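You operate a simulated robot arm through the tools that you are given. There is no shell and no other tool. Be economical: measure what you need, move in short steps, check, and stop when the job is done.

You are at the controls of a simulated robot arm. One attempt, no reset.

## Task
Run in the white and black valve modules on the cylinder line till both show DONE.
Fine: both together, no spare hour; stand them back in their places; the other modules stay unrun.

Only the result counts: the job must be done as asked and must still hold three seconds after the hand-in. Knocking over, shifting, dropping, spilling or breaking anything else fails it.

## Robot
A 7-joint arm with a two-finger parallel gripper, fixed in place. Base frame: the origin is at the foot of the arm, x ahead of it, y to its left, z up; the work surface is at about z = 780. Lengths are in mm, angles in rad, forces in N, time in s.
With the tool pointing down near the work surface it reaches from about 220 to 680 mm from the base axis. Its first joint turns from -1.152 to 1.152 rad. Payload 2.4 kg.
The TCP is the grasp point between the finger pads, 30 mm short of the fingertips. In the tool frame z runs along the fingers and y along their closing line. Largest opening 94 mm; finger width 28, thickness 10; the body of the gripper, 50 by 96 mm, starts 55 mm behind the TCP.
Orientation is told as [roll, pitch, yaw] about the base's x, y, z axes, in that order, counted from this pose: with the fingers straight down and closing along the base's y, the tool's x points along the base's -x, its y along +y and its z along -z.

## Interface
- The arm moves only by the tool move_arm. Its arguments are lists of equal length, an entry for each row: "claw": the gripper command, from -1 (fully open) to 1 (shut), values between in proportion; "linear": the shift along the tool's x, y, z in mm, a list of three; "delta_rot": the turn, a rotation vector about the tool's x, y, z in rad, a list of three. In form: {"claw": [claw, ...], "linear": [[tx, ty, tz], ...], "delta_rot": [[rx, ry, rz], ...]}. A call has 1 to 10 rows; each row is the pose to reach, as a shift and turn from the pose commanded when the call began, along the tool's axes at that moment. Each row takes 0.2 s and may step no farther than 50 mm and 0.15 rad from the row before; otherwise, or with a gripper value out of range, the whole call is refused. Where a pose cannot be reached the arm comes as near as it can. A force on the tool above 90 N (or 10 N above the force at the start of the call, whichever is more), or a blocked arm, ends the call early, and 0.2 s more pass. The fingers move at their own pace (about 153 mm/s each) and stop on an object; they squeeze with about 21 N. The grip force told is the motor's: it shows also when the fingers shut on nothing. Time passes only in rows, and 0.2 s behind the last, so rows that repeat a pose let the fingers close. The reply holds the time, the measured pose of the TCP, the force on the tool along the base axes, the opening and the grip force, in the units named above and with some noise.
- Cameras (640 x 400 px; columns grow to the right, rows downward): "scene" is fixed at [32.2, 479.2, 1426.7]; the picture's right is [-0.75, -0.66, 0.00], its down [-0.48, 0.54, -0.69] and it looks along [0.46, -0.52, -0.72] (base axes); focal length 281 px, centre (320, 200). "wrist" rides on the gripper at [-37, 0, -58] in the tool frame; the picture's right is [0.00, -1.00, 0.00], its down [0.97, 0.00, -0.24] and it looks along [0.24, 0.00, 0.97] (tool axes); focal length 218 px, centre (320, 200).
- get_image(camera): a new picture of that camera. No time passes.
- pixel_to_xyz(camera, pixels): for up to 12 pixels [column, row] of the newest picture of that camera ("zoom" is the newest enlarged one), the place [x, y, z] in the base frame of the surface seen there, good to about 2 mm. No time passes.
- close_up(camera, box): a new picture of the part [left, top, right, bottom] of that camera's present view, enlarged. No time passes.
- hand_in(): hands the job in; it is judged then, once.

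Go step by step. Measure first, check grasps and placings, and put right what went wrong. The budget is 80 turns and 54 pictures, counting those below and the enlarged ones. Unless the task says otherwise, let go and move clear before handing in, and close with one line.

The tools are called after ">>>" by a JSON object that holds its "api" and its "payload". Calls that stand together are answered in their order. move_arm: Moves the arm, as the interface text tells. Its arguments: {"type":"object","properties":{"claw":{"type":"array","items":{"type":"number"}},"linear":{"type":"array","items":{"type":"array","items":{"type":"number"}}},"delta_rot":{"type":"array","items":{"type":"array","items":{"type":"number"}}}},"required":["claw","linear","delta_rot"]} The other tools are called the same way: get_image (camera) takes a picture; pixel_to_xyz (camera, pixels) gives the place of the surface under pixels of a picture; close_up (camera, box) takes an enlarged picture of a part of a camera's view; hand_in () hands the job in.

At the start:

```text
time: 0.0
tool_pos: [407.7, -158.6, 1094.2]
orientation: [0.001, 0.0, 0.001]
wrist_force: [0.4, 0.8, -0.2]
gripper_width: 93.9
finger_force: 0.0
```

scene: 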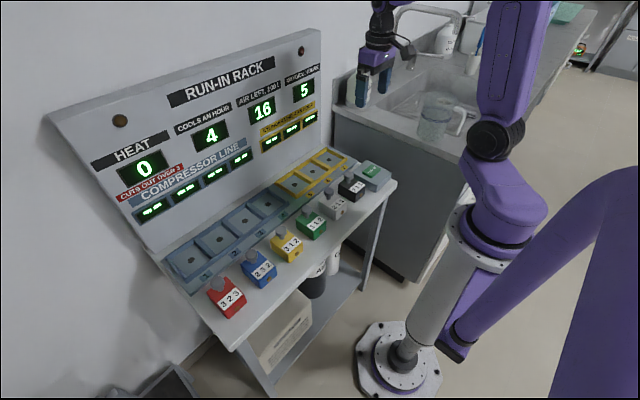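
wrist: 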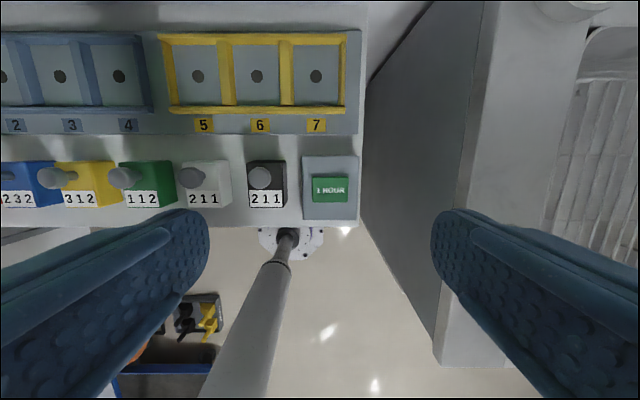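

The rack shows HEAT 0, COOLS AN HOUR 4, AIR LEFT 16 and a fourth display reading 5. I'll enlarge the panel and the modules to read the labels.

>>> {"api": "close_up", "payload": {"camera": "scene", "box": [80, 120, 200, 225]}}

>>> {"api": "close_up", "payload": {"camera": "scene", "box": [170, 50, 330, 160]}}

>>> {"api": "close_up", "payload": {"camera": "scene", "box": [190, 140, 400, 320]}}

```text
3.81 times, centred on (140, 172) of scene
```

zoom: 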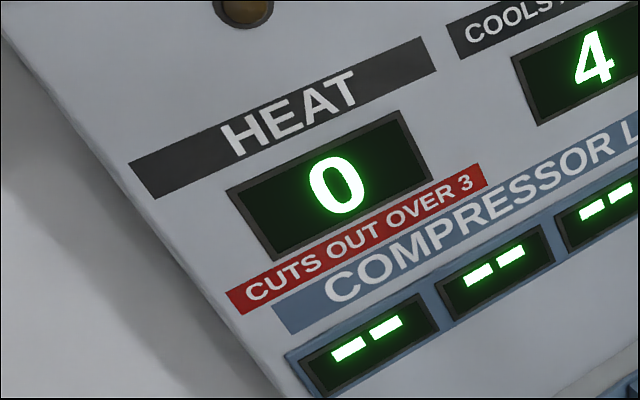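

```text
3.64 times, centred on (250, 105) of scene
```

zoom: 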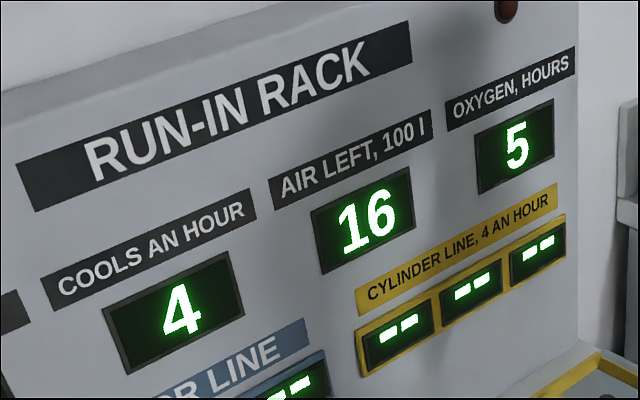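

```text
2.22 times, centred on (295, 230) of scene
```

zoom: 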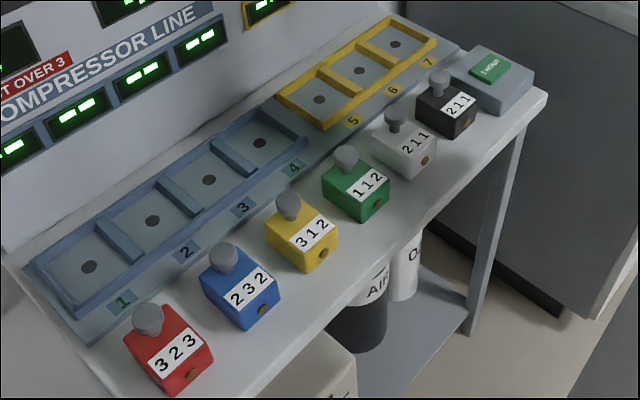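

The labels are legible: CYLINDER LINE "4 an hour", HEAT "cuts out over 3", and white and black both marked 2 1 1. There is more text below the bench, around (320,270) and (280,335), so I'll enlarge that and the button area.

>>> {"api": "close_up", "payload": {"camera": "scene", "box": [230, 240, 360, 390]}}

>>> {"api": "close_up", "payload": {"camera": "scene", "box": [300, 140, 400, 240]}}

>>> {"api": "close_up", "payload": {"camera": "wrist", "box": [160, 20, 370, 230]}}

```text
2.67 times, centred on (295, 315) of scene
```

zoom: 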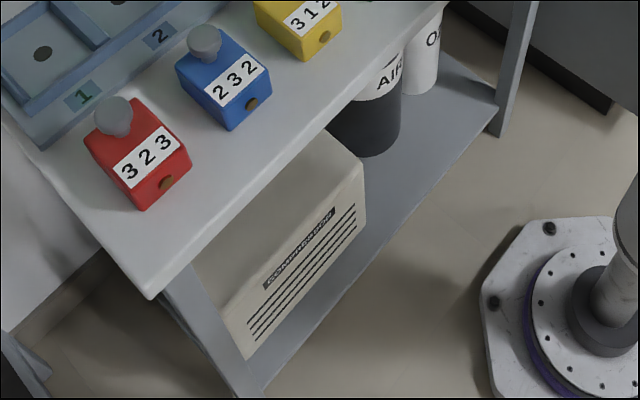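

```text
4.00 times, centred on (350, 190) of scene
```

zoom: 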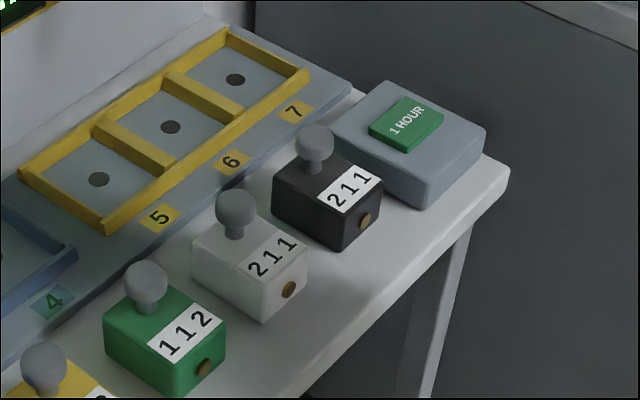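

```text
1.90 times, centred on (265, 125) of wrist
```

zoom: 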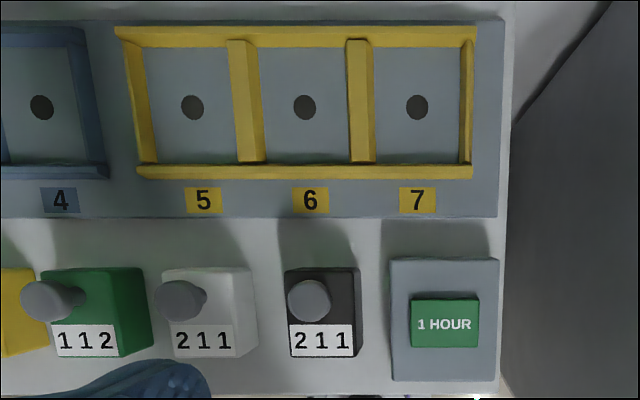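

The compressor makes the heat, and the cylinders feed line 5–7 (yellow). Both modules therefore go into cylinder slots and run together, one hour per press, watching the readouts. Next I'll measure the modules, slots and button.

>>> {"api": "pixel_to_xyz", "payload": {"camera": "zoom", "pixels": [[192, 107], [304, 107], [417, 107], [308, 300], [320, 275], [175, 300], [205, 340], [320, 342], [445, 325], [400, 275], [200, 160], [250, 150]]}}

>>> {"api": "pixel_to_xyz", "payload": {"camera": "scene", "pixels": [[329, 190], [349, 176], [336, 196], [355, 182], [325, 205], [340, 220], [300, 196], [345, 210], [365, 196], [370, 170], [310, 185], [338, 168]]}}

```text
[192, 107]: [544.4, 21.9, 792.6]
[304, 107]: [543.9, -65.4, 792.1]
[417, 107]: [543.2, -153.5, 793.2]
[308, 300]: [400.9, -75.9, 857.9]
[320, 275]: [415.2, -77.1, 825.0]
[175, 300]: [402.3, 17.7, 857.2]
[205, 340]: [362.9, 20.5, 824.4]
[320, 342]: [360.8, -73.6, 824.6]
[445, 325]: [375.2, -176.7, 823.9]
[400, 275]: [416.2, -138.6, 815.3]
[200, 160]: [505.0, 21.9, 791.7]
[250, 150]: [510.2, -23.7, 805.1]
```

```text
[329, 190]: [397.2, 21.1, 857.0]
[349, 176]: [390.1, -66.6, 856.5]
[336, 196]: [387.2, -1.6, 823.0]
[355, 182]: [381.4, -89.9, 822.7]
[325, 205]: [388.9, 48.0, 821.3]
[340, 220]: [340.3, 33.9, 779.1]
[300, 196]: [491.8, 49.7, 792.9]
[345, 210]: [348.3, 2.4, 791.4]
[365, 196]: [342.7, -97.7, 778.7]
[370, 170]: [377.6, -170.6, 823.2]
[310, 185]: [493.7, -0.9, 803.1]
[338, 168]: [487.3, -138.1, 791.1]
```

The modules are about 52 wide with their tops at z≈824, and the knob tops reach about 858. Slot centres are (544, 22/-65/-153) with the floor at 792 and walls at about 805. I need the exact edges of the modules, slots and button before moving.

>>> {"api": "pixel_to_xyz", "payload": {"camera": "zoom", "pixels": [[345, 271], [345, 353], [291, 345], [350, 345], [178, 345], [230, 345], [225, 353], [225, 271], [394, 340], [445, 305], [445, 340], [304, 47]]}}

>>> {"api": "pixel_to_xyz", "payload": {"camera": "zoom", "pixels": [[304, 30], [304, 170], [304, 158], [304, 54], [245, 100], [233, 100], [262, 100], [345, 100], [372, 100], [358, 100], [150, 100], [128, 100]]}}

```text
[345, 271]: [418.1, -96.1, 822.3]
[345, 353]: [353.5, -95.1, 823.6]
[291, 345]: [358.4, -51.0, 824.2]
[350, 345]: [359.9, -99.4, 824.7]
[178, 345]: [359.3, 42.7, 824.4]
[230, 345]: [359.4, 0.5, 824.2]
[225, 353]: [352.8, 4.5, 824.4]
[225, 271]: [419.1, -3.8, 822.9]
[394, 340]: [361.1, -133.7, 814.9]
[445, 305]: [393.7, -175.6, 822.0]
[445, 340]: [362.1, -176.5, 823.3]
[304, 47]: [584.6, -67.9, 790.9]
```

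```text
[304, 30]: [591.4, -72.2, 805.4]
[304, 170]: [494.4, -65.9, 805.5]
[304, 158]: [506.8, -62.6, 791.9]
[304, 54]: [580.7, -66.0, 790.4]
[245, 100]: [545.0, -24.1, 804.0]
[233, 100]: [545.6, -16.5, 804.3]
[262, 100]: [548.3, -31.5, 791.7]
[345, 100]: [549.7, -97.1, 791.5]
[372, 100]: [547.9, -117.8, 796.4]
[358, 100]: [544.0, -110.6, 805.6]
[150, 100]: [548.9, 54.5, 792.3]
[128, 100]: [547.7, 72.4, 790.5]
```

White is centred at about (385, 21.5) and black at about (385, -74). Both are 52 wide and 70 deep, and the slots are about 68 × 85 inside. I'll move to z 900 above white with the claw part open.

>>> {"api": "move_arm", "payload": {"claw": [-0.57, -0.57, -0.57, -0.57, -0.57, -0.57, -0.57], "linear": [[4, 30, 30], [8, 60, 60], [12, 90, 90], [16, 120, 120], [20, 150, 150], [22.7, 180, 180], [22.7, 180, 192]], "delta_rot": [[0, 0, 0], [0, 0, 0], [0, 0, 0], [0, 0, 0], [0, 0, 0], [0, 0, 0], [0, 0, 0]]}}

>>> {"api": "get_image", "payload": {"camera": "wrist"}}

```text
time: 1.6
tool_pos: [384.7, 19.6, 900.6]
orientation: [-0.001, 0.0, -0.003]
wrist_force: [-1.0, 0.3, -0.4]
gripper_width: 73.8
finger_force: 0.1
```

```text
45 pictures are left
```

wrist: 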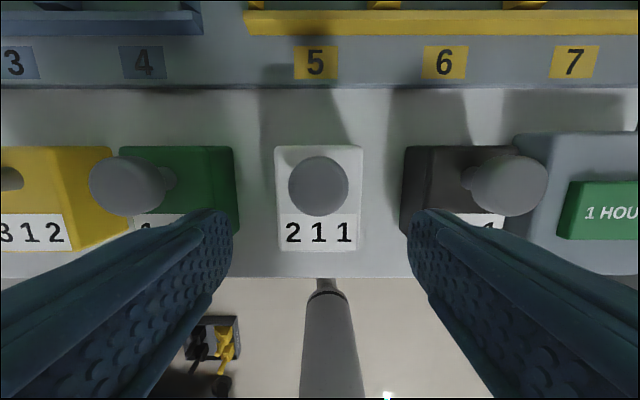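

White sits centred between the fingers (columns 276–362). I'll go down to z 828 and close.

>>> {"api": "move_arm", "payload": {"claw": [-0.57, -0.57, -0.57, 1, 1, 1, 1], "linear": [[0, 1, 30], [0, 1, 60], [0, 1, 73], [0, 1, 73], [0, 1, 73], [0, 1, 73], [0, 1, 73]], "delta_rot": [[0, 0, 0], [0, 0, 0], [0, 0, 0], [0, 0, 0], [0, 0, 0], [0, 0, 0], [0, 0, 0]]}}

```text
time: 3.2
tool_pos: [385.2, 21.7, 829.7]
orientation: [0.0, -0.001, -0.002]
wrist_force: [-0.5, -3.0, 11.8]
gripper_width: 55.8
finger_force: 20.8
```

It gripped at 55.8 mm with 20.8 N. I'll lift it and look.

>>> {"api": "move_arm", "payload": {"claw": [1, 1, 1], "linear": [[0, 0, -20], [0, 0, -50], [0, 0, -70]], "delta_rot": [[0, 0, 0], [0, 0, 0], [0, 0, 0]]}}

>>> {"api": "get_image", "payload": {"camera": "scene"}}

```text
time: 4.0
tool_pos: [383.8, 21.8, 900.8]
orientation: [-0.001, -0.001, -0.001]
wrist_force: [-0.2, 0.1, 0.6]
gripper_width: 0.0
finger_force: 21.3
```

```text
44 pictures are left
```

scene: 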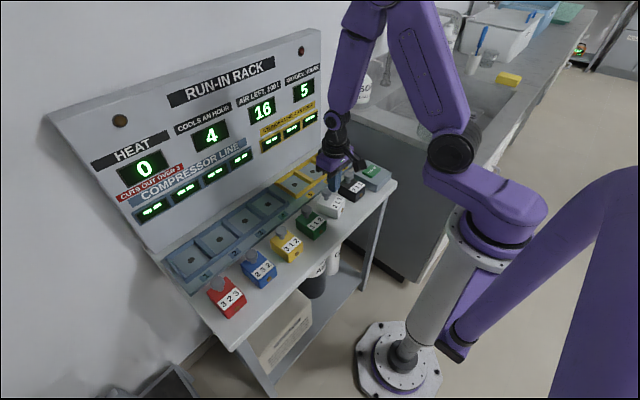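

The grip slipped off: the opening is 0.0, and the tapered body probably squeezed the fingers upward. I'll check how white is standing.

>>> {"api": "move_arm", "payload": {"claw": [-0.57, -0.57], "linear": [[0, 0, 0], [0, 0, 0]], "delta_rot": [[0, 0, 0], [0, 0, 0]]}}

>>> {"api": "close_up", "payload": {"camera": "wrist", "box": [220, 120, 420, 260]}}

>>> {"api": "close_up", "payload": {"camera": "scene", "box": [295, 160, 375, 240]}}

```text
time: 4.6
tool_pos: [383.7, 22.3, 901.5]
orientation: [-0.001, 0.0, -0.001]
wrist_force: [0.0, 0.2, 0.0]
gripper_width: 73.4
finger_force: 0.0
```

```text
2.86 times, centred on (320, 190) of wrist
```

zoom: 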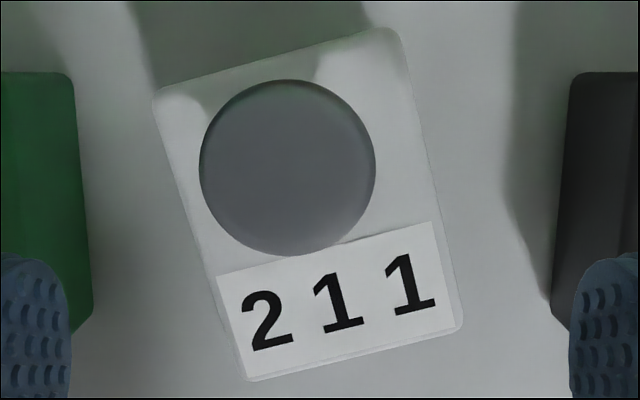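

```text
5.00 times, centred on (335, 200) of scene
```

zoom: 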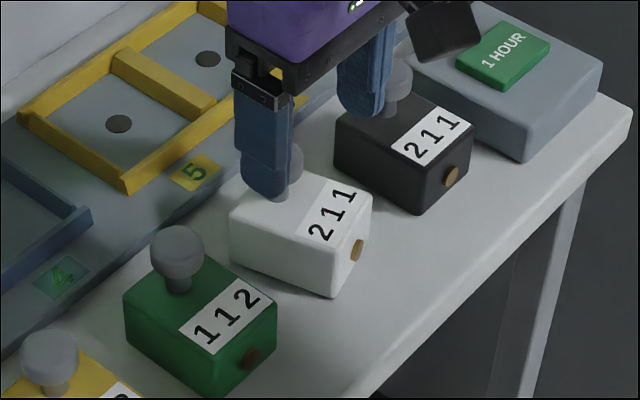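

White stayed upright but is now turned about 0.27 rad counter-clockwise; nothing else moved. The body sides are too slippery or tapered, so the knob is the handle. I'll measure the knob, the stem, the body corners and the rack panel clearance.

>>> {"api": "pixel_to_xyz", "payload": {"camera": "zoom", "pixels": [[176, 235], [178, 262], [178, 285], [232, 225], [372, 195], [335, 270], [330, 295], [235, 258], [125, 295], [130, 330], [240, 365], [240, 395]]}}

>>> {"api": "close_up", "payload": {"camera": "wrist", "box": [220, 120, 420, 260]}}

>>> {"api": "pixel_to_xyz", "payload": {"camera": "scene", "pixels": [[257, 172], [262, 120], [240, 95], [302, 92], [290, 128], [315, 140], [308, 60]]}}

```text
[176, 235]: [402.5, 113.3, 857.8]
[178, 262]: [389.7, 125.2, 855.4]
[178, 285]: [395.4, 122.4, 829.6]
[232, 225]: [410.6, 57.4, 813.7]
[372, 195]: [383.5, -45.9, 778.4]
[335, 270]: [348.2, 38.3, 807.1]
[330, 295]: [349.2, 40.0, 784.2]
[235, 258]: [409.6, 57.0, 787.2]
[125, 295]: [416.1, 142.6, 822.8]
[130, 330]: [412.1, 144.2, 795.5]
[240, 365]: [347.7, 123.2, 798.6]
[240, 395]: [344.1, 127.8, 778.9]
```

```text
2.86 times, centred on (320, 190) of wrist
```

zoom: 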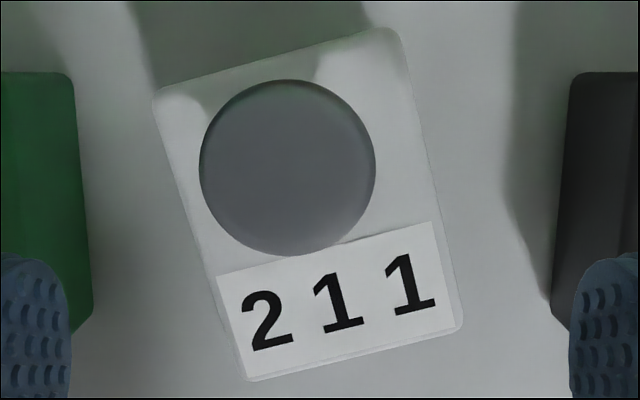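

```text
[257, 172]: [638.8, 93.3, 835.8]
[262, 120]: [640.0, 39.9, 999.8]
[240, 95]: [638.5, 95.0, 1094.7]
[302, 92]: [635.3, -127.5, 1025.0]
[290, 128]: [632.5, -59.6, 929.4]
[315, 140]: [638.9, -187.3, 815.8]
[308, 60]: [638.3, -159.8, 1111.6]
```

White is now centred at about (390, 23) with yaw +0.25 rad, and its knob is at about (404, 28), 29 across and centred near z 844. The panel at x≈638 leaves room. I'll turn the tool so the fingers close front-to-back along the module and pinch the knob, since the knob sits behind the body's centre.

>>> {"api": "move_arm", "payload": {"claw": [0.04, 0.04, 0.04, 0.04, 0.04, 0.04, 0.04, 0.04, 0.04, 0.04], "linear": [[-5, 2, -10], [-10, 4, -10], [-20, 6, -10], [-20, 6, -10], [-20, 6, -10], [-20, 6, -10], [-20, 6, -10], [-20, 6, -10], [-20, 6, -10], [-20, 6, -10]], "delta_rot": [[0, 0, 0.147], [0, 0, 0.294], [0, 0, 0.441], [0, 0, 0.588], [0, 0, 0.735], [0, 0, 0.882], [0, 0, 1.029], [0, 0, 1.176], [0, 0, 1.321], [0, 0, 1.321]]}}

>>> {"api": "get_image", "payload": {"camera": "wrist"}}

```text
time: 6.8
tool_pos: [405.5, 28.7, 909.4]
orientation: [0.001, 0.0, -1.324]
wrist_force: [-0.1, -0.9, -0.1]
gripper_width: 45.3
finger_force: 0.0
```

```text
40 pictures are left
```

wrist: 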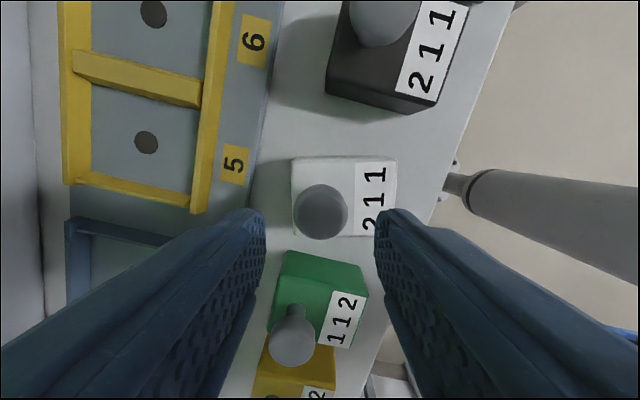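

The knob appears at (320, 211), which is where it should be for a point straight below the TCP. I'll go down to z 858 and close on it.

>>> {"api": "move_arm", "payload": {"claw": [0.04, 0.04, 0.04, 1, 1, 1], "linear": [[0, 0, 25], [0, 0, 45], [0, 0, 52], [0, 0, 52], [0, 0, 52], [0, 0, 52]], "delta_rot": [[0, 0, 0], [0, 0, 0], [0, 0, 0], [0, 0, 0], [0, 0, 0], [0, 0, 0]]}}

>>> {"api": "close_up", "payload": {"camera": "wrist", "box": [220, 120, 440, 260]}}

```text
time: 8.2
tool_pos: [404.4, 27.7, 856.7]
orientation: [-0.001, 0.0, -1.321]
wrist_force: [-0.7, -1.4, 4.4]
gripper_width: 29.2
finger_force: 21.2
```

```text
2.86 times, centred on (330, 190) of wrist
```

zoom: 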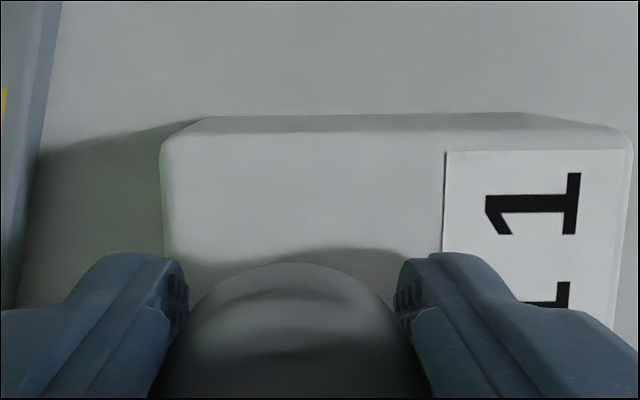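

Gripped on the knob at 29.2 mm. I'll lift slowly by 15 mm and check.

>>> {"api": "move_arm", "payload": {"claw": [1, 1, 1], "linear": [[0, 0, -4], [0, 0, -9], [0, 0, -15]], "delta_rot": [[0, 0, 0], [0, 0, 0], [0, 0, 0]]}}

>>> {"api": "close_up", "payload": {"camera": "scene", "box": [280, 140, 400, 240]}}

```text
time: 9.0
tool_pos: [404.6, 27.6, 872.1]
orientation: [0.0, 0.0, -1.32]
wrist_force: [-0.2, 0.6, -2.1]
gripper_width: 29.3
finger_force: 21.2
```

```text
4.00 times, centred on (340, 190) of scene
```

zoom: 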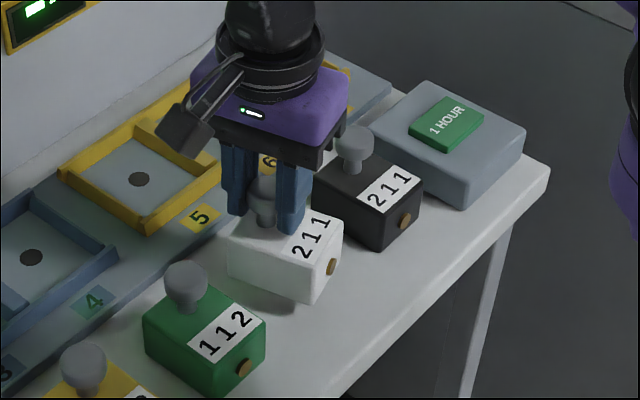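

It's held level and weighs about 2–3 N. I'll lift it higher and take out the 0.25 rad turn.

>>> {"api": "move_arm", "payload": {"claw": [1, 1, 1], "linear": [[0, 0, -20], [0, 0, -35], [0, 0, -35]], "delta_rot": [[0, 0, 0.1], [0, 0, 0.2], [0, 0, 0.25]]}}

>>> {"api": "get_image", "payload": {"camera": "wrist"}}

```text
time: 9.8
tool_pos: [403.9, 28.1, 907.0]
orientation: [0.001, 0.001, -1.573]
wrist_force: [-0.6, -0.8, -2.8]
gripper_width: 29.0
finger_force: 21.1
```

```text
37 pictures are left
```

wrist: 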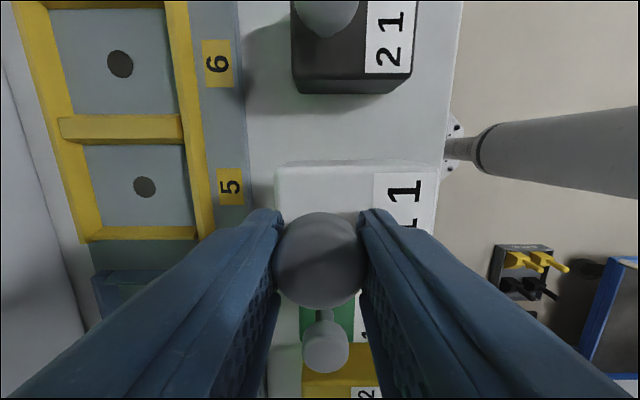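

Aligned now. I'll carry it forward to above slot 5 at TCP (557, 22).

>>> {"api": "move_arm", "payload": {"claw": [1, 1, 1, 1, 1], "linear": [[-2, 40, 0], [-4, 80, 0], [-6, 120, 0], [-6, 153, 0], [-6, 153, 0]], "delta_rot": [[0, 0, 0], [0, 0, 0], [0, 0, 0], [0, 0, 0], [0, 0, 0]]}}

>>> {"api": "get_image", "payload": {"camera": "wrist"}}

>>> {"api": "close_up", "payload": {"camera": "scene", "box": [240, 110, 360, 210]}}

```text
time: 11.0
tool_pos: [556.0, 22.5, 908.7]
orientation: [0.001, 0.0, -1.572]
wrist_force: [0.6, 0.5, -2.7]
gripper_width: 29.2
finger_force: 20.9
```

```text
36 pictures are left
```

wrist: 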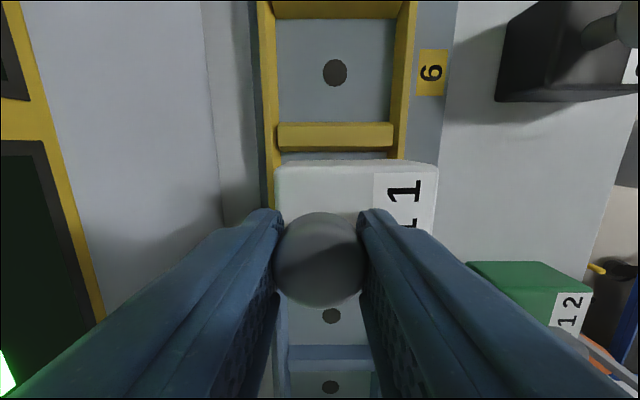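

```text
4.00 times, centred on (300, 160) of scene
```

zoom: 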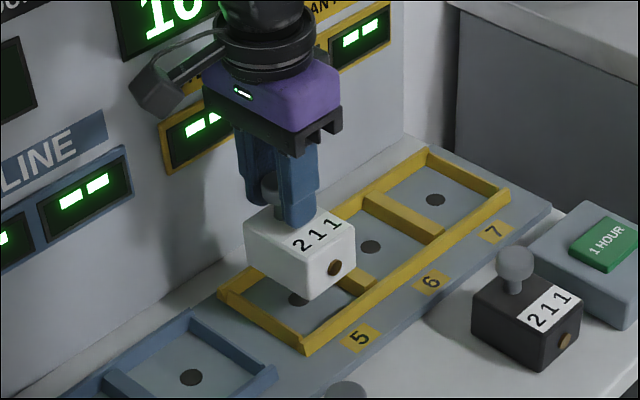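

It's hovering over slot 5. I'll lower it to z ≈ 870.

>>> {"api": "move_arm", "payload": {"claw": [1, 1, 1, 1], "linear": [[0, 0, 15], [0, 0, 28], [0, 0, 34], [0, 0, 38]], "delta_rot": [[0, 0, 0], [0, 0, 0], [0, 0, 0], [0, 0, 0]]}}

>>> {"api": "close_up", "payload": {"camera": "scene", "box": [240, 110, 360, 210]}}

```text
time: 12.0
tool_pos: [556.4, 21.7, 869.6]
orientation: [0.0, 0.001, -1.572]
wrist_force: [-0.2, 0.4, -3.1]
gripper_width: 29.2
finger_force: 20.9
```

```text
4.00 times, centred on (300, 160) of scene
```

zoom: 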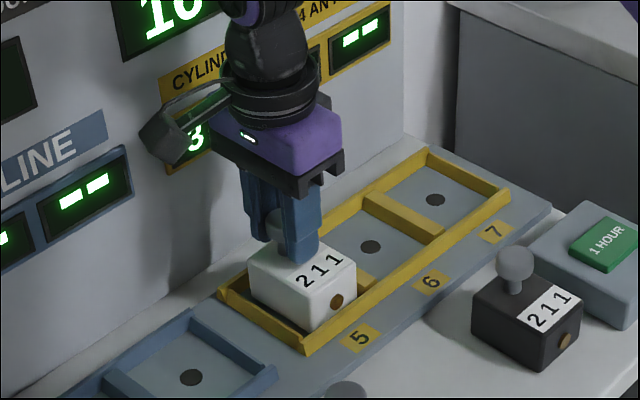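

White is in slot 5 and the readout has lit, with a "3" visible. It's still hanging by its weight, so I'll lower a bit further, release and rise.

>>> {"api": "move_arm", "payload": {"claw": [1, 1], "linear": [[0, 0, 1.5], [0, 0, 2.5]], "delta_rot": [[0, 0, 0], [0, 0, 0]]}}

```text
time: 12.6
tool_pos: [556.7, 21.7, 868.6]
orientation: [0.004, 0.0, -1.573]
wrist_force: [-4.6, -0.2, 18.3]
gripper_width: 29.4
finger_force: 20.8
```

Contact, pushing up at 18 N. I'll release and go up.

>>> {"api": "move_arm", "payload": {"claw": [1, 0.04, 0.04, 0.04, 0.04, 0.04], "linear": [[0, 0, -1.5], [0, 0, -1.5], [0, 0, -1.5], [0, 0, -20], [0, 0, -45], [0, 0, -55]], "delta_rot": [[0, 0, 0], [0, 0, 0], [0, 0, 0], [0, 0, 0], [0, 0, 0], [0, 0, 0]]}}

>>> {"api": "get_image", "payload": {"camera": "wrist"}}

```text
time: 14.0
tool_pos: [556.5, 22.9, 922.2]
orientation: [0.0, 0.0, -1.572]
wrist_force: [0.2, 0.4, -0.3]
gripper_width: 45.1
finger_force: 0.2
```

```text
33 pictures are left
```

wrist: 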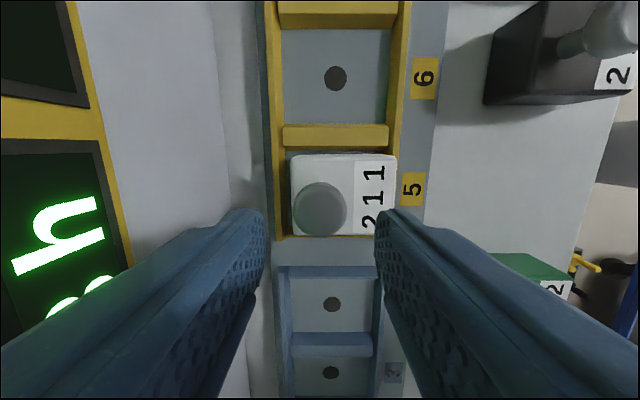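

White sits squarely in slot 5, whose readout shows "…h". I'll move over black and read the display from the scene camera.

>>> {"api": "move_arm", "payload": {"claw": [0.04, 0.04, 0.04, 0.04, 0.04], "linear": [[-25, -40, 0], [-50, -80, 0], [-75, -120, 0], [-97, -155, 0], [-97, -155, 0]], "delta_rot": [[0, 0, 0], [0, 0, 0], [0, 0, 0], [0, 0, 0], [0, 0, 0]]}}

>>> {"api": "get_image", "payload": {"camera": "wrist"}}

>>> {"api": "close_up", "payload": {"camera": "scene", "box": [220, 50, 340, 200]}}

```text
time: 15.2
tool_pos: [402.2, -74.6, 921.7]
orientation: [0.0, -0.001, -1.571]
wrist_force: [-0.8, -0.5, -0.5]
gripper_width: 45.3
finger_force: 0.0
```

```text
32 pictures are left
```

wrist: 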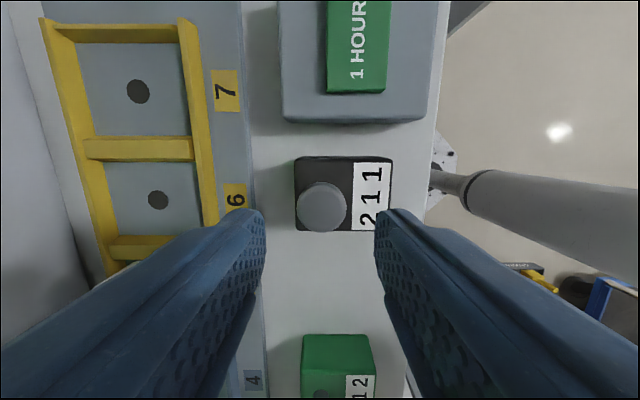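

```text
2.67 times, centred on (280, 125) of scene
```

zoom: 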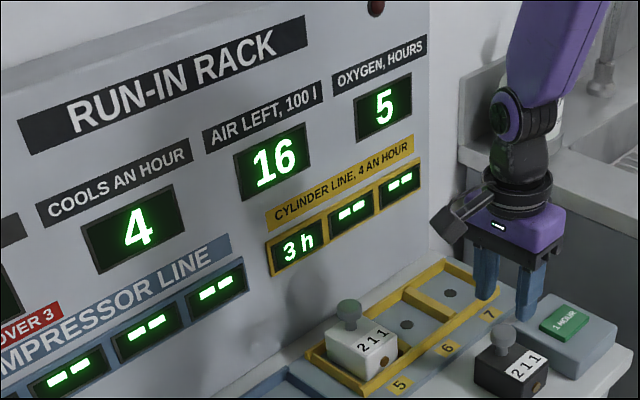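

Slot 5 reads "3 h". Black's knob at (321, 207) puts it at about (401.6, -73.5), its home. I'll descend and grip it.

>>> {"api": "move_arm", "payload": {"claw": [0.04, 0.04, 0.04, 1, 1, 1], "linear": [[1, 0, 30], [1, 0, 55], [1, 0, 64.5], [1, 0, 64.5], [1, 0, 64.5], [1, 0, 64.5]], "delta_rot": [[0, 0, 0], [0, 0, 0], [0, 0, 0], [0, 0, 0], [0, 0, 0], [0, 0, 0]]}}

```text
time: 16.6
tool_pos: [401.8, -73.3, 857.6]
orientation: [-0.001, 0.0, -1.571]
wrist_force: [-4.0, 0.5, 6.7]
gripper_width: 29.1
finger_force: 20.7
```

Gripped at 29.1 mm. I'll lift and carry it over slot 6 at TCP (556.5, -65).

>>> {"api": "move_arm", "payload": {"claw": [1, 1, 1, 1, 1, 1, 1, 1], "linear": [[0, 0, -10], [0, 0, -30], [0, 0, -50], [3, 40, -50], [6, 80, -50], [8, 120, -50], [8.3, 154.5, -50], [8.3, 154.5, -50]], "delta_rot": [[0, 0, 0], [0, 0, 0], [0, 0, 0], [0, 0, 0], [0, 0, 0], [0, 0, 0], [0, 0, 0], [0, 0, 0]]}}

>>> {"api": "get_image", "payload": {"camera": "wrist"}}

>>> {"api": "close_up", "payload": {"camera": "scene", "box": [240, 100, 360, 220]}}

```text
time: 18.4
tool_pos: [557.9, -66.2, 910.0]
orientation: [0.0, 0.0, -1.573]
wrist_force: [-0.1, 0.4, -2.7]
gripper_width: 29.3
finger_force: 21.4
```

```text
30 pictures are left
```

wrist: 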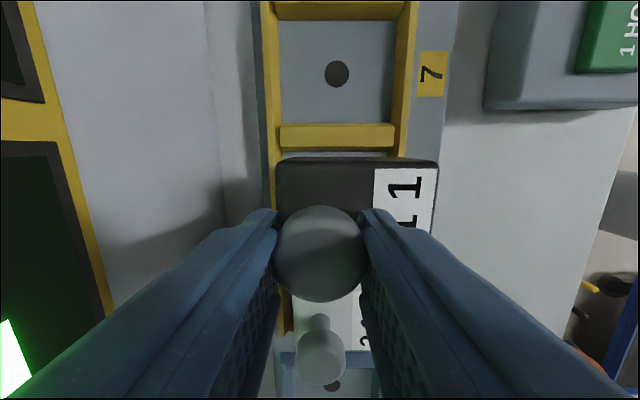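

```text
3.33 times, centred on (300, 160) of scene
```

zoom: 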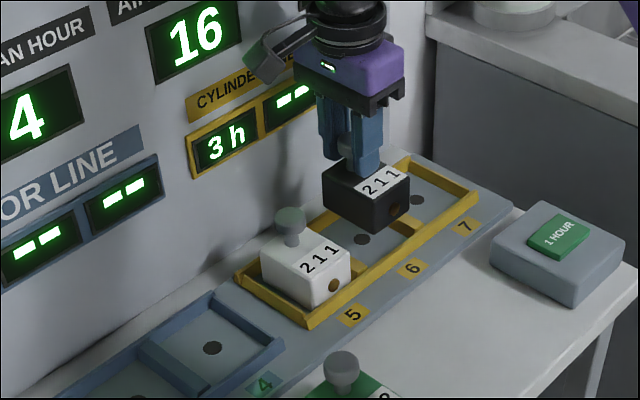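

Black is over slot 6. I'll lower it to contact.

>>> {"api": "move_arm", "payload": {"claw": [1, 1, 1, 1], "linear": [[-1, -1, 20], [-1, -1, 35], [-1, -1, 38], [-1, -1, 40]], "delta_rot": [[0, 0, 0], [0, 0, 0], [0, 0, 0], [0, 0, 0]]}}

```text
time: 19.4
tool_pos: [556.9, -67.0, 870.3]
orientation: [0.001, 0.0, -1.573]
wrist_force: [-4.9, 0.7, 10.0]
gripper_width: 28.9
finger_force: 20.7
```

Contact at 10 N. I'll release and rise.

>>> {"api": "move_arm", "payload": {"claw": [1, 0.04, 0.04, 0.04, 0.04, 0.04], "linear": [[0, 0, -0.5], [0, 0, -0.5], [0, 0, -0.5], [0, 0, -20], [0, 0, -45], [0, 0, -55]], "delta_rot": [[0, 0, 0], [0, 0, 0], [0, 0, 0], [0, 0, 0], [0, 0, 0], [0, 0, 0]]}}

>>> {"api": "move_arm", "payload": {"claw": [1, 1, 1, 1, 1], "linear": [[-30, -40, 0], [-60, -80, 0], [-85, -120, 0], [-109, -160, 0], [-109, -179, 0]], "delta_rot": [[0, 0, 0], [0, 0, 0], [0, 0, 0], [0, 0, 0], [0, 0, 0]]}}

>>> {"api": "get_image", "payload": {"camera": "wrist"}}

>>> {"api": "get_image", "payload": {"camera": "scene"}}

>>> {"api": "close_up", "payload": {"camera": "scene", "box": [220, 50, 340, 200]}}

```text
time: 20.8
tool_pos: [554.8, -65.9, 923.2]
orientation: [0.001, 0.001, -1.571]
wrist_force: [0.0, 0.4, -0.6]
gripper_width: 45.2
finger_force: 0.1
```

```text
time: 22.0
tool_pos: [376.7, -176.7, 923.6]
orientation: [0.0, 0.0, -1.569]
wrist_force: [-1.0, 0.2, 0.4]
gripper_width: 0.1
finger_force: 20.6
```

```text
28 pictures are left
```

wrist: 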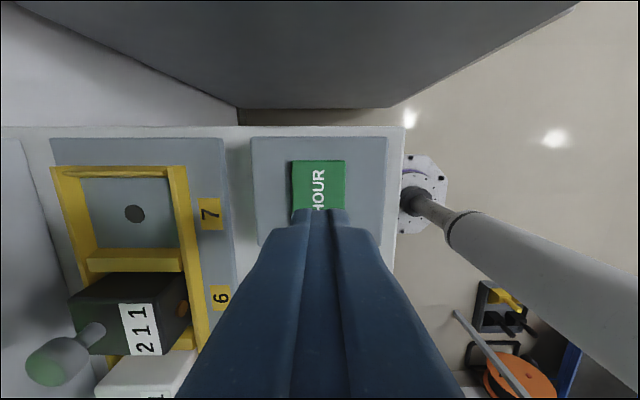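

```text
27 pictures are left
```

scene: 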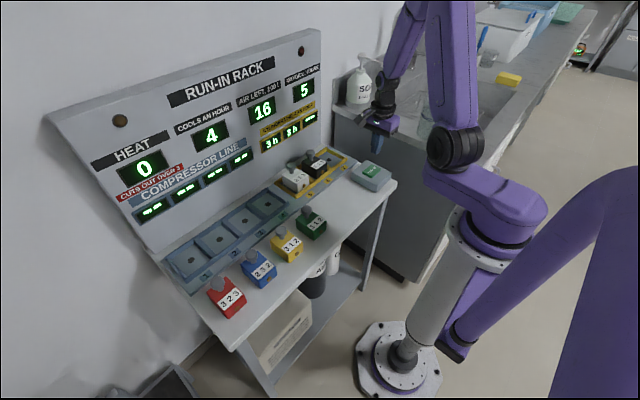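

```text
2.67 times, centred on (280, 125) of scene
```

zoom: 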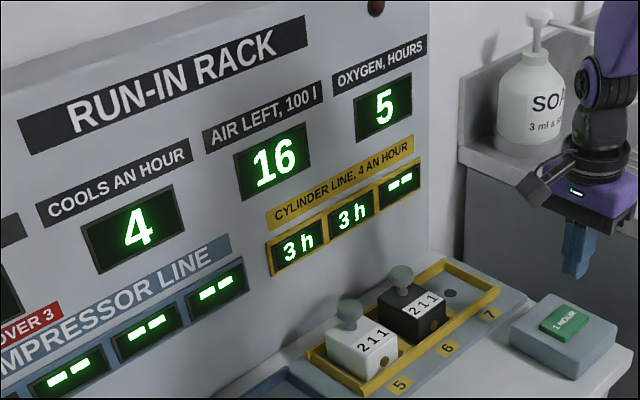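

Both slots show "3 h" and the other readings are unchanged. The closed fingertips are over the centre of the button. I'll give one short press and lift, then read the panel.

>>> {"api": "move_arm", "payload": {"claw": [1, 1, 1, 1, 1, 1], "linear": [[0, 0, 35], [0, 0, 60], [0, 0, 68], [0, 0, 72], [0, 0, 68], [0, 0, 50]], "delta_rot": [[0, 0, 0], [0, 0, 0], [0, 0, 0], [0, 0, 0], [0, 0, 0], [0, 0, 0]]}}

>>> {"api": "close_up", "payload": {"camera": "scene", "box": [110, 50, 330, 220]}}

```text
time: 23.4
tool_pos: [376.9, -174.9, 872.5]
orientation: [0.0, 0.0, -1.572]
wrist_force: [-0.5, -0.5, -0.1]
gripper_width: 0.1
finger_force: 21.1
```

```text
2.35 times, centred on (220, 135) of scene
```

zoom: 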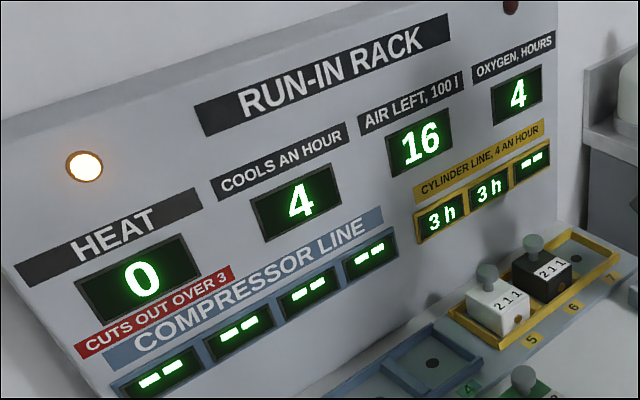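

Oxygen dropped to 4 and an orange lamp lit, but the modules still read "3 h" and air is still 16. The hour may still be running, so I'll wait.

>>> {"api": "move_arm", "payload": {"claw": [1, 1, 1, 1, 1, 1, 1, 1], "linear": [[0, 0, -10], [0, 0, -20], [0, 0, -20], [0, 0, -20], [0, 0, -20], [0, 0, -20], [0, 0, -20], [0, 0, -20]], "delta_rot": [[0, 0, 0], [0, 0, 0], [0, 0, 0], [0, 0, 0], [0, 0, 0], [0, 0, 0], [0, 0, 0], [0, 0, 0]]}}

>>> {"api": "close_up", "payload": {"camera": "scene", "box": [110, 50, 330, 220]}}

```text
time: 25.2
tool_pos: [377.1, -175.2, 893.2]
orientation: [0.001, 0.0, -1.574]
wrist_force: [-0.3, -0.5, -0.4]
gripper_width: 0.1
finger_force: 20.7
```

```text
2.35 times, centred on (220, 135) of scene
```

zoom: 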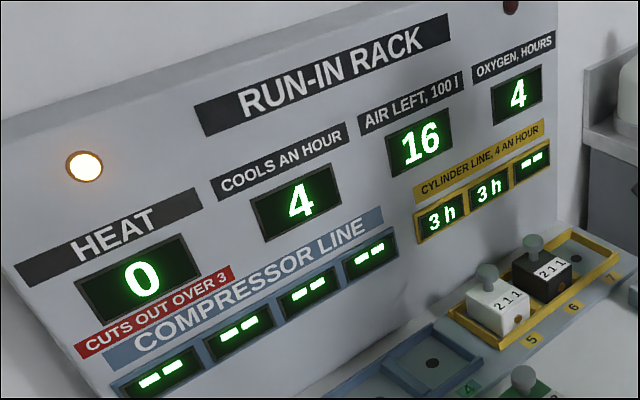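

The lamp is still lit and the counts haven't changed. The red lamp at top right, probably the cut-out, is dark. I'll wait longer before deciding anything.

>>> {"api": "move_arm", "payload": {"claw": [1, 1, 1, 1, 1, 1, 1, 1, 1, 1], "linear": [[0, 0, 0], [0, 0, 0], [0, 0, 0], [0, 0, 0], [0, 0, 0], [0, 0, 0], [0, 0, 0], [0, 0, 0], [0, 0, 0], [0, 0, 0]], "delta_rot": [[0, 0, 0], [0, 0, 0], [0, 0, 0], [0, 0, 0], [0, 0, 0], [0, 0, 0], [0, 0, 0], [0, 0, 0], [0, 0, 0], [0, 0, 0]]}}

>>> {"api": "move_arm", "payload": {"claw": [1, 1, 1, 1, 1, 1, 1, 1, 1, 1], "linear": [[0, 0, 0], [0, 0, 0], [0, 0, 0], [0, 0, 0], [0, 0, 0], [0, 0, 0], [0, 0, 0], [0, 0, 0], [0, 0, 0], [0, 0, 0]], "delta_rot": [[0, 0, 0], [0, 0, 0], [0, 0, 0], [0, 0, 0], [0, 0, 0], [0, 0, 0], [0, 0, 0], [0, 0, 0], [0, 0, 0], [0, 0, 0]]}}

>>> {"api": "close_up", "payload": {"camera": "scene", "box": [110, 50, 330, 220]}}

```text
time: 27.4
tool_pos: [376.5, -176.5, 891.7]
orientation: [0.002, -0.002, -1.572]
wrist_force: [-0.5, 0.4, 0.1]
gripper_width: 0.0
finger_force: 21.1
```

```text
time: 29.6
tool_pos: [375.0, -174.1, 892.5]
orientation: [0.001, 0.001, -1.571]
wrist_force: [0.4, -1.5, 0.5]
gripper_width: 0.0
finger_force: 20.6
```

```text
2.35 times, centred on (220, 135) of scene
```

zoom: 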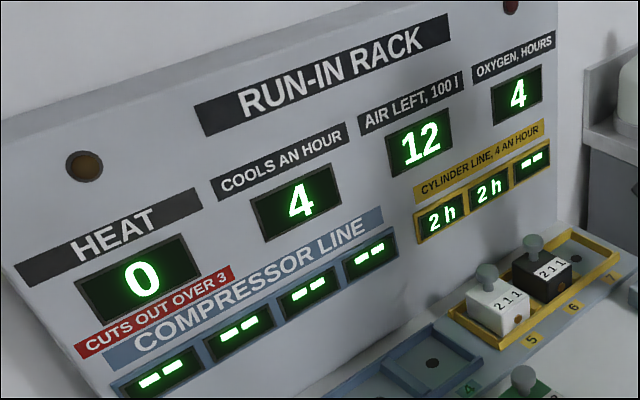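

The hour is complete: both show "2 h", air is 12, and the amber lamp is off. On to the second press.

>>> {"api": "move_arm", "payload": {"claw": [1, 1, 1, 1, 1, 1, 1, 1, 1, 1], "linear": [[0, 0, 20], [0, 0, 38], [0, 0, 42], [0, 0, 38], [0, 0, 10], [0, 0, 0], [0, 0, 0], [0, 0, 0], [0, 0, 0], [0, 0, 0]], "delta_rot": [[0, 0, 0], [0, 0, 0], [0, 0, 0], [0, 0, 0], [0, 0, 0], [0, 0, 0], [0, 0, 0], [0, 0, 0], [0, 0, 0], [0, 0, 0]]}}

>>> {"api": "move_arm", "payload": {"claw": [1, 1, 1, 1, 1, 1, 1, 1, 1, 1], "linear": [[0, 0, 0], [0, 0, 0], [0, 0, 0], [0, 0, 0], [0, 0, 0], [0, 0, 0], [0, 0, 0], [0, 0, 0], [0, 0, 0], [0, 0, 0]], "delta_rot": [[0, 0, 0], [0, 0, 0], [0, 0, 0], [0, 0, 0], [0, 0, 0], [0, 0, 0], [0, 0, 0], [0, 0, 0], [0, 0, 0], [0, 0, 0]]}}

>>> {"api": "move_arm", "payload": {"claw": [1, 1, 1, 1, 1, 1, 1, 1, 1, 1], "linear": [[0, 0, 0], [0, 0, 0], [0, 0, 0], [0, 0, 0], [0, 0, 0], [0, 0, 0], [0, 0, 0], [0, 0, 0], [0, 0, 0], [0, 0, 0]], "delta_rot": [[0, 0, 0], [0, 0, 0], [0, 0, 0], [0, 0, 0], [0, 0, 0], [0, 0, 0], [0, 0, 0], [0, 0, 0], [0, 0, 0], [0, 0, 0]]}}

>>> {"api": "close_up", "payload": {"camera": "scene", "box": [110, 50, 330, 220]}}

```text
time: 31.8
tool_pos: [376.7, -175.6, 892.9]
orientation: [0.002, 0.0, -1.573]
wrist_force: [-0.4, 0.5, 0.9]
gripper_width: 0.0
finger_force: 20.8
```

```text
time: 34.0
tool_pos: [377.8, -176.9, 893.2]
orientation: [0.001, 0.001, -1.571]
wrist_force: [0.4, 0.8, 0.1]
gripper_width: 0.2
finger_force: 21.6
```

```text
time: 36.2
tool_pos: [377.4, -175.7, 893.3]
orientation: [-0.001, 0.0, -1.573]
wrist_force: [0.3, 0.0, 0.5]
gripper_width: 0.3
finger_force: 20.9
```

```text
2.35 times, centred on (220, 135) of scene
```

zoom: 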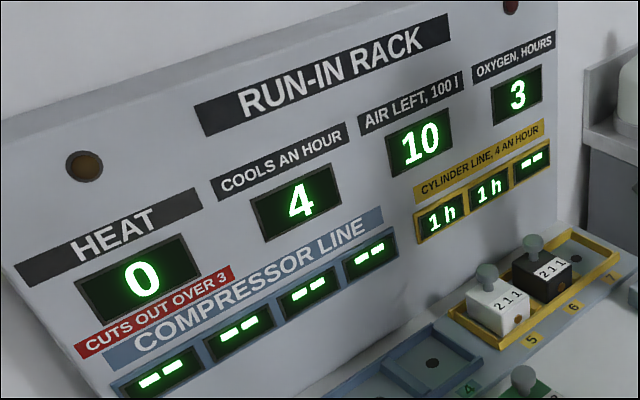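

Both read "1 h", air is 10 and oxygen 3. Third and last press.

>>> {"api": "move_arm", "payload": {"claw": [1, 1, 1, 1, 1, 1, 1, 1, 1, 1], "linear": [[0, 0, 20], [0, 0, 38], [0, 0, 42], [0, 0, 38], [0, 0, 10], [0, 0, 0], [0, 0, -30], [0, 0, -30], [0, 0, -30], [0, 0, -30]], "delta_rot": [[0, 0, 0], [0, 0, 0], [0, 0, 0], [0, 0, 0], [0, 0, 0], [0, 0, 0], [0, 0, 0], [0, 0, 0], [0, 0, 0], [0, 0, 0]]}}

>>> {"api": "move_arm", "payload": {"claw": [1, 1, 1, 1, 1, 1, 1, 1, 1, 1], "linear": [[0, 0, 0], [0, 0, 0], [0, 0, 0], [0, 0, 0], [0, 0, 0], [0, 0, 0], [0, 0, 0], [0, 0, 0], [0, 0, 0], [0, 0, 0]], "delta_rot": [[0, 0, 0], [0, 0, 0], [0, 0, 0], [0, 0, 0], [0, 0, 0], [0, 0, 0], [0, 0, 0], [0, 0, 0], [0, 0, 0], [0, 0, 0]]}}

>>> {"api": "move_arm", "payload": {"claw": [1, 1, 1, 1, 1, 1, 1, 1, 1, 1], "linear": [[0, 0, 0], [0, 0, 0], [0, 0, 0], [0, 0, 0], [0, 0, 0], [0, 0, 0], [0, 0, 0], [0, 0, 0], [0, 0, 0], [0, 0, 0]], "delta_rot": [[0, 0, 0], [0, 0, 0], [0, 0, 0], [0, 0, 0], [0, 0, 0], [0, 0, 0], [0, 0, 0], [0, 0, 0], [0, 0, 0], [0, 0, 0]]}}

>>> {"api": "close_up", "payload": {"camera": "scene", "box": [110, 50, 330, 220]}}

```text
time: 38.4
tool_pos: [377.0, -174.5, 924.7]
orientation: [0.0, 0.002, -1.574]
wrist_force: [0.5, 0.5, 0.4]
gripper_width: 0.0
finger_force: 20.2
```

```text
time: 40.6
tool_pos: [375.8, -174.5, 924.7]
orientation: [0.001, -0.001, -1.573]
wrist_force: [-1.0, -0.2, 0.2]
gripper_width: 0.1
finger_force: 20.9
```

```text
time: 42.8
tool_pos: [377.5, -175.2, 922.9]
orientation: [-0.001, -0.001, -1.574]
wrist_force: [0.4, -0.9, -0.1]
gripper_width: 0.0
finger_force: 21.1
```

```text
2.35 times, centred on (220, 135) of scene
```

zoom: 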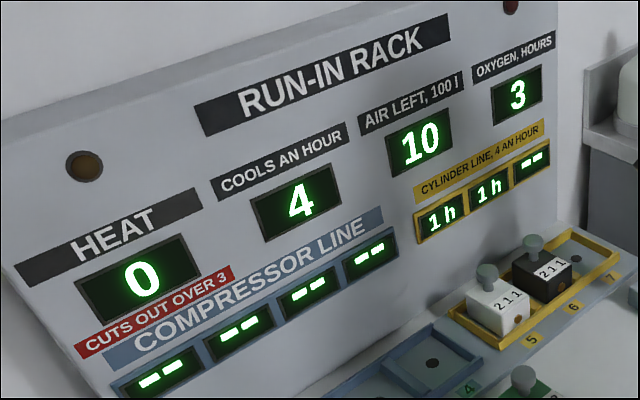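

Oxygen still reads 3 and the lamp is off, so that press was too shallow to register. I'll press again about 1.5 mm deeper and check the lamp straight away.

>>> {"api": "move_arm", "payload": {"claw": [1, 1, 1, 1, 1, 1], "linear": [[0, 0, 35], [0, 0, 60], [0, 0, 68], [0, 0, 73.5], [0, 0, 68], [0, 0, 30]], "delta_rot": [[0, 0, 0], [0, 0, 0], [0, 0, 0], [0, 0, 0], [0, 0, 0], [0, 0, 0]]}}

>>> {"api": "close_up", "payload": {"camera": "scene", "box": [110, 50, 330, 220]}}

```text
time: 44.2
tool_pos: [378.1, -175.0, 895.2]
orientation: [-0.001, -0.001, -1.572]
wrist_force: [-0.5, 0.7, 0.2]
gripper_width: 0.0
finger_force: 20.9
```

```text
2.35 times, centred on (220, 135) of scene
```

zoom: 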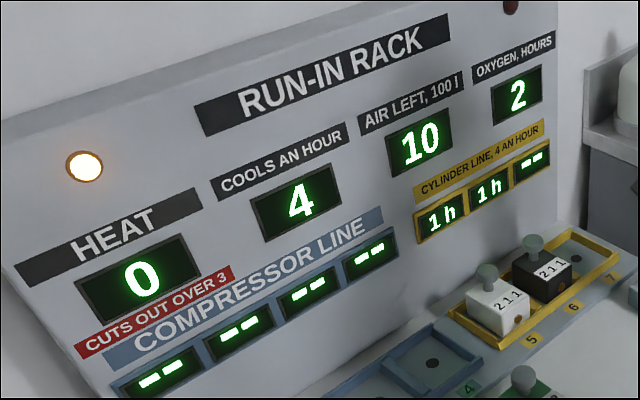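

It registered: the lamp is on and oxygen is 2. While the hour runs I'll move high over black in slot 6.

>>> {"api": "move_arm", "payload": {"claw": [1, 1, 1, 1, 1, 0.04, 0.04, 0.04, 0.04, 0.04], "linear": [[0, 0, -28], [27, 40, -28], [54, 80, -28], [81, 120, -28], [109, 160, -28], [109, 179, -28], [109, 179, -28], [109, 179, -28], [109, 179, -28], [109, 179, -28]], "delta_rot": [[0, 0, 0], [0, 0, 0], [0, 0, 0], [0, 0, 0], [0, 0, 0], [0, 0, 0], [0, 0, 0], [0, 0, 0], [0, 0, 0], [0, 0, 0]]}}

>>> {"api": "move_arm", "payload": {"claw": [0.04, 0.04, 0.04, 0.04, 0.04, 0.04, 0.04, 0.04, 0.04, 0.04], "linear": [[0, 0, 0], [0, 0, 0], [0, 0, 0], [0, 0, 0], [0, 0, 0], [0, 0, 0], [0, 0, 0], [0, 0, 0], [0, 0, 0], [0, 0, 0]], "delta_rot": [[0, 0, 0], [0, 0, 0], [0, 0, 0], [0, 0, 0], [0, 0, 0], [0, 0, 0], [0, 0, 0], [0, 0, 0], [0, 0, 0], [0, 0, 0]]}}

>>> {"api": "close_up", "payload": {"camera": "scene", "box": [110, 50, 330, 220]}}

>>> {"api": "get_image", "payload": {"camera": "wrist"}}

```text
time: 46.4
tool_pos: [554.4, -67.2, 920.2]
orientation: [0.001, 0.0, -1.574]
wrist_force: [0.1, 0.6, 0.4]
gripper_width: 45.2
finger_force: 0.0
```

```text
time: 48.6
tool_pos: [554.5, -66.0, 920.5]
orientation: [-0.001, 0.0, -1.571]
wrist_force: [-0.4, 0.4, -0.2]
gripper_width: 45.4
finger_force: 0.1
```

```text
2.35 times, centred on (220, 135) of scene
```

zoom: 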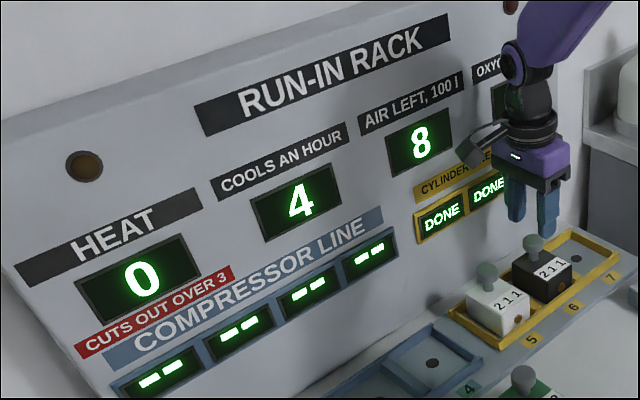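

```text
18 pictures are left
```

wrist: 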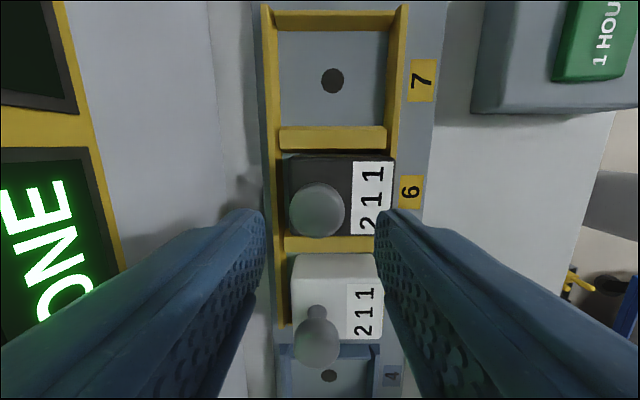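

Both readouts show DONE. Black's knob is at (317, 211), about 1.8 mm farther in x, so I'll shift by that, descend and grip.

>>> {"api": "move_arm", "payload": {"claw": [0.04, 0.04, 0.04, 1, 1, 1], "linear": [[0, 1.8, 25], [0, 1.8, 45], [0, 1.8, 51], [0, 1.8, 51], [0, 1.8, 51], [0, 1.8, 51]], "delta_rot": [[0, 0, 0], [0, 0, 0], [0, 0, 0], [0, 0, 0], [0, 0, 0], [0, 0, 0]]}}

```text
time: 50.0
tool_pos: [557.1, -66.6, 869.5]
orientation: [0.001, 0.0, -1.573]
wrist_force: [-1.5, 1.1, 1.5]
gripper_width: 28.9
finger_force: 21.4
```

Gripped. I'll lift and carry it back above home, at knob (401.7, -73.4).

>>> {"api": "move_arm", "payload": {"claw": [1, 1, 1, 1, 1, 1, 1, 1], "linear": [[0, 0, -10], [0, 0, -25], [0, 0, -40], [-2, -40, -40], [-4, -80, -40], [-6, -120, -40], [-6.8, -155, -40], [-6.8, -155, -40]], "delta_rot": [[0, 0, 0], [0, 0, 0], [0, 0, 0], [0, 0, 0], [0, 0, 0], [0, 0, 0], [0, 0, 0], [0, 0, 0]]}}

>>> {"api": "get_image", "payload": {"camera": "wrist"}}

```text
time: 51.8
tool_pos: [402.6, -72.8, 911.0]
orientation: [0.0, -0.002, -1.572]
wrist_force: [-0.4, 0.5, -3.3]
gripper_width: 29.0
finger_force: 20.8
```

```text
17 pictures are left
```

wrist: 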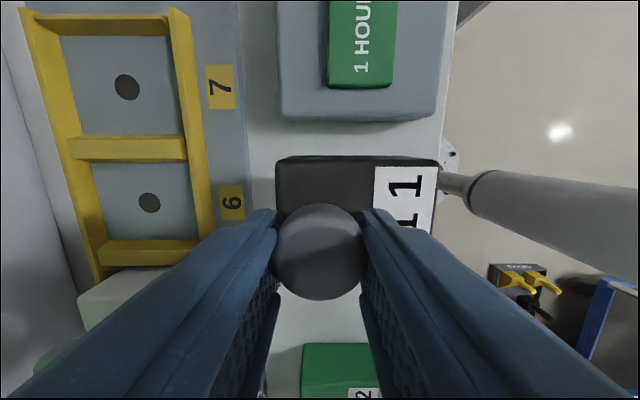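

Black is level and over its home. I'll lower it about 53 mm to contact, near z 857.5.

>>> {"api": "move_arm", "payload": {"claw": [1, 1, 1, 1], "linear": [[0, -0.5, 25], [0, -0.5, 45], [0, -0.5, 51], [0, -0.5, 53]], "delta_rot": [[0, 0, 0], [0, 0, 0], [0, 0, 0], [0, 0, 0]]}}

```text
time: 52.8
tool_pos: [403.0, -74.0, 857.7]
orientation: [0.002, 0.0, -1.57]
wrist_force: [-2.4, 0.4, 18.0]
gripper_width: 29.6
finger_force: 21.1
```

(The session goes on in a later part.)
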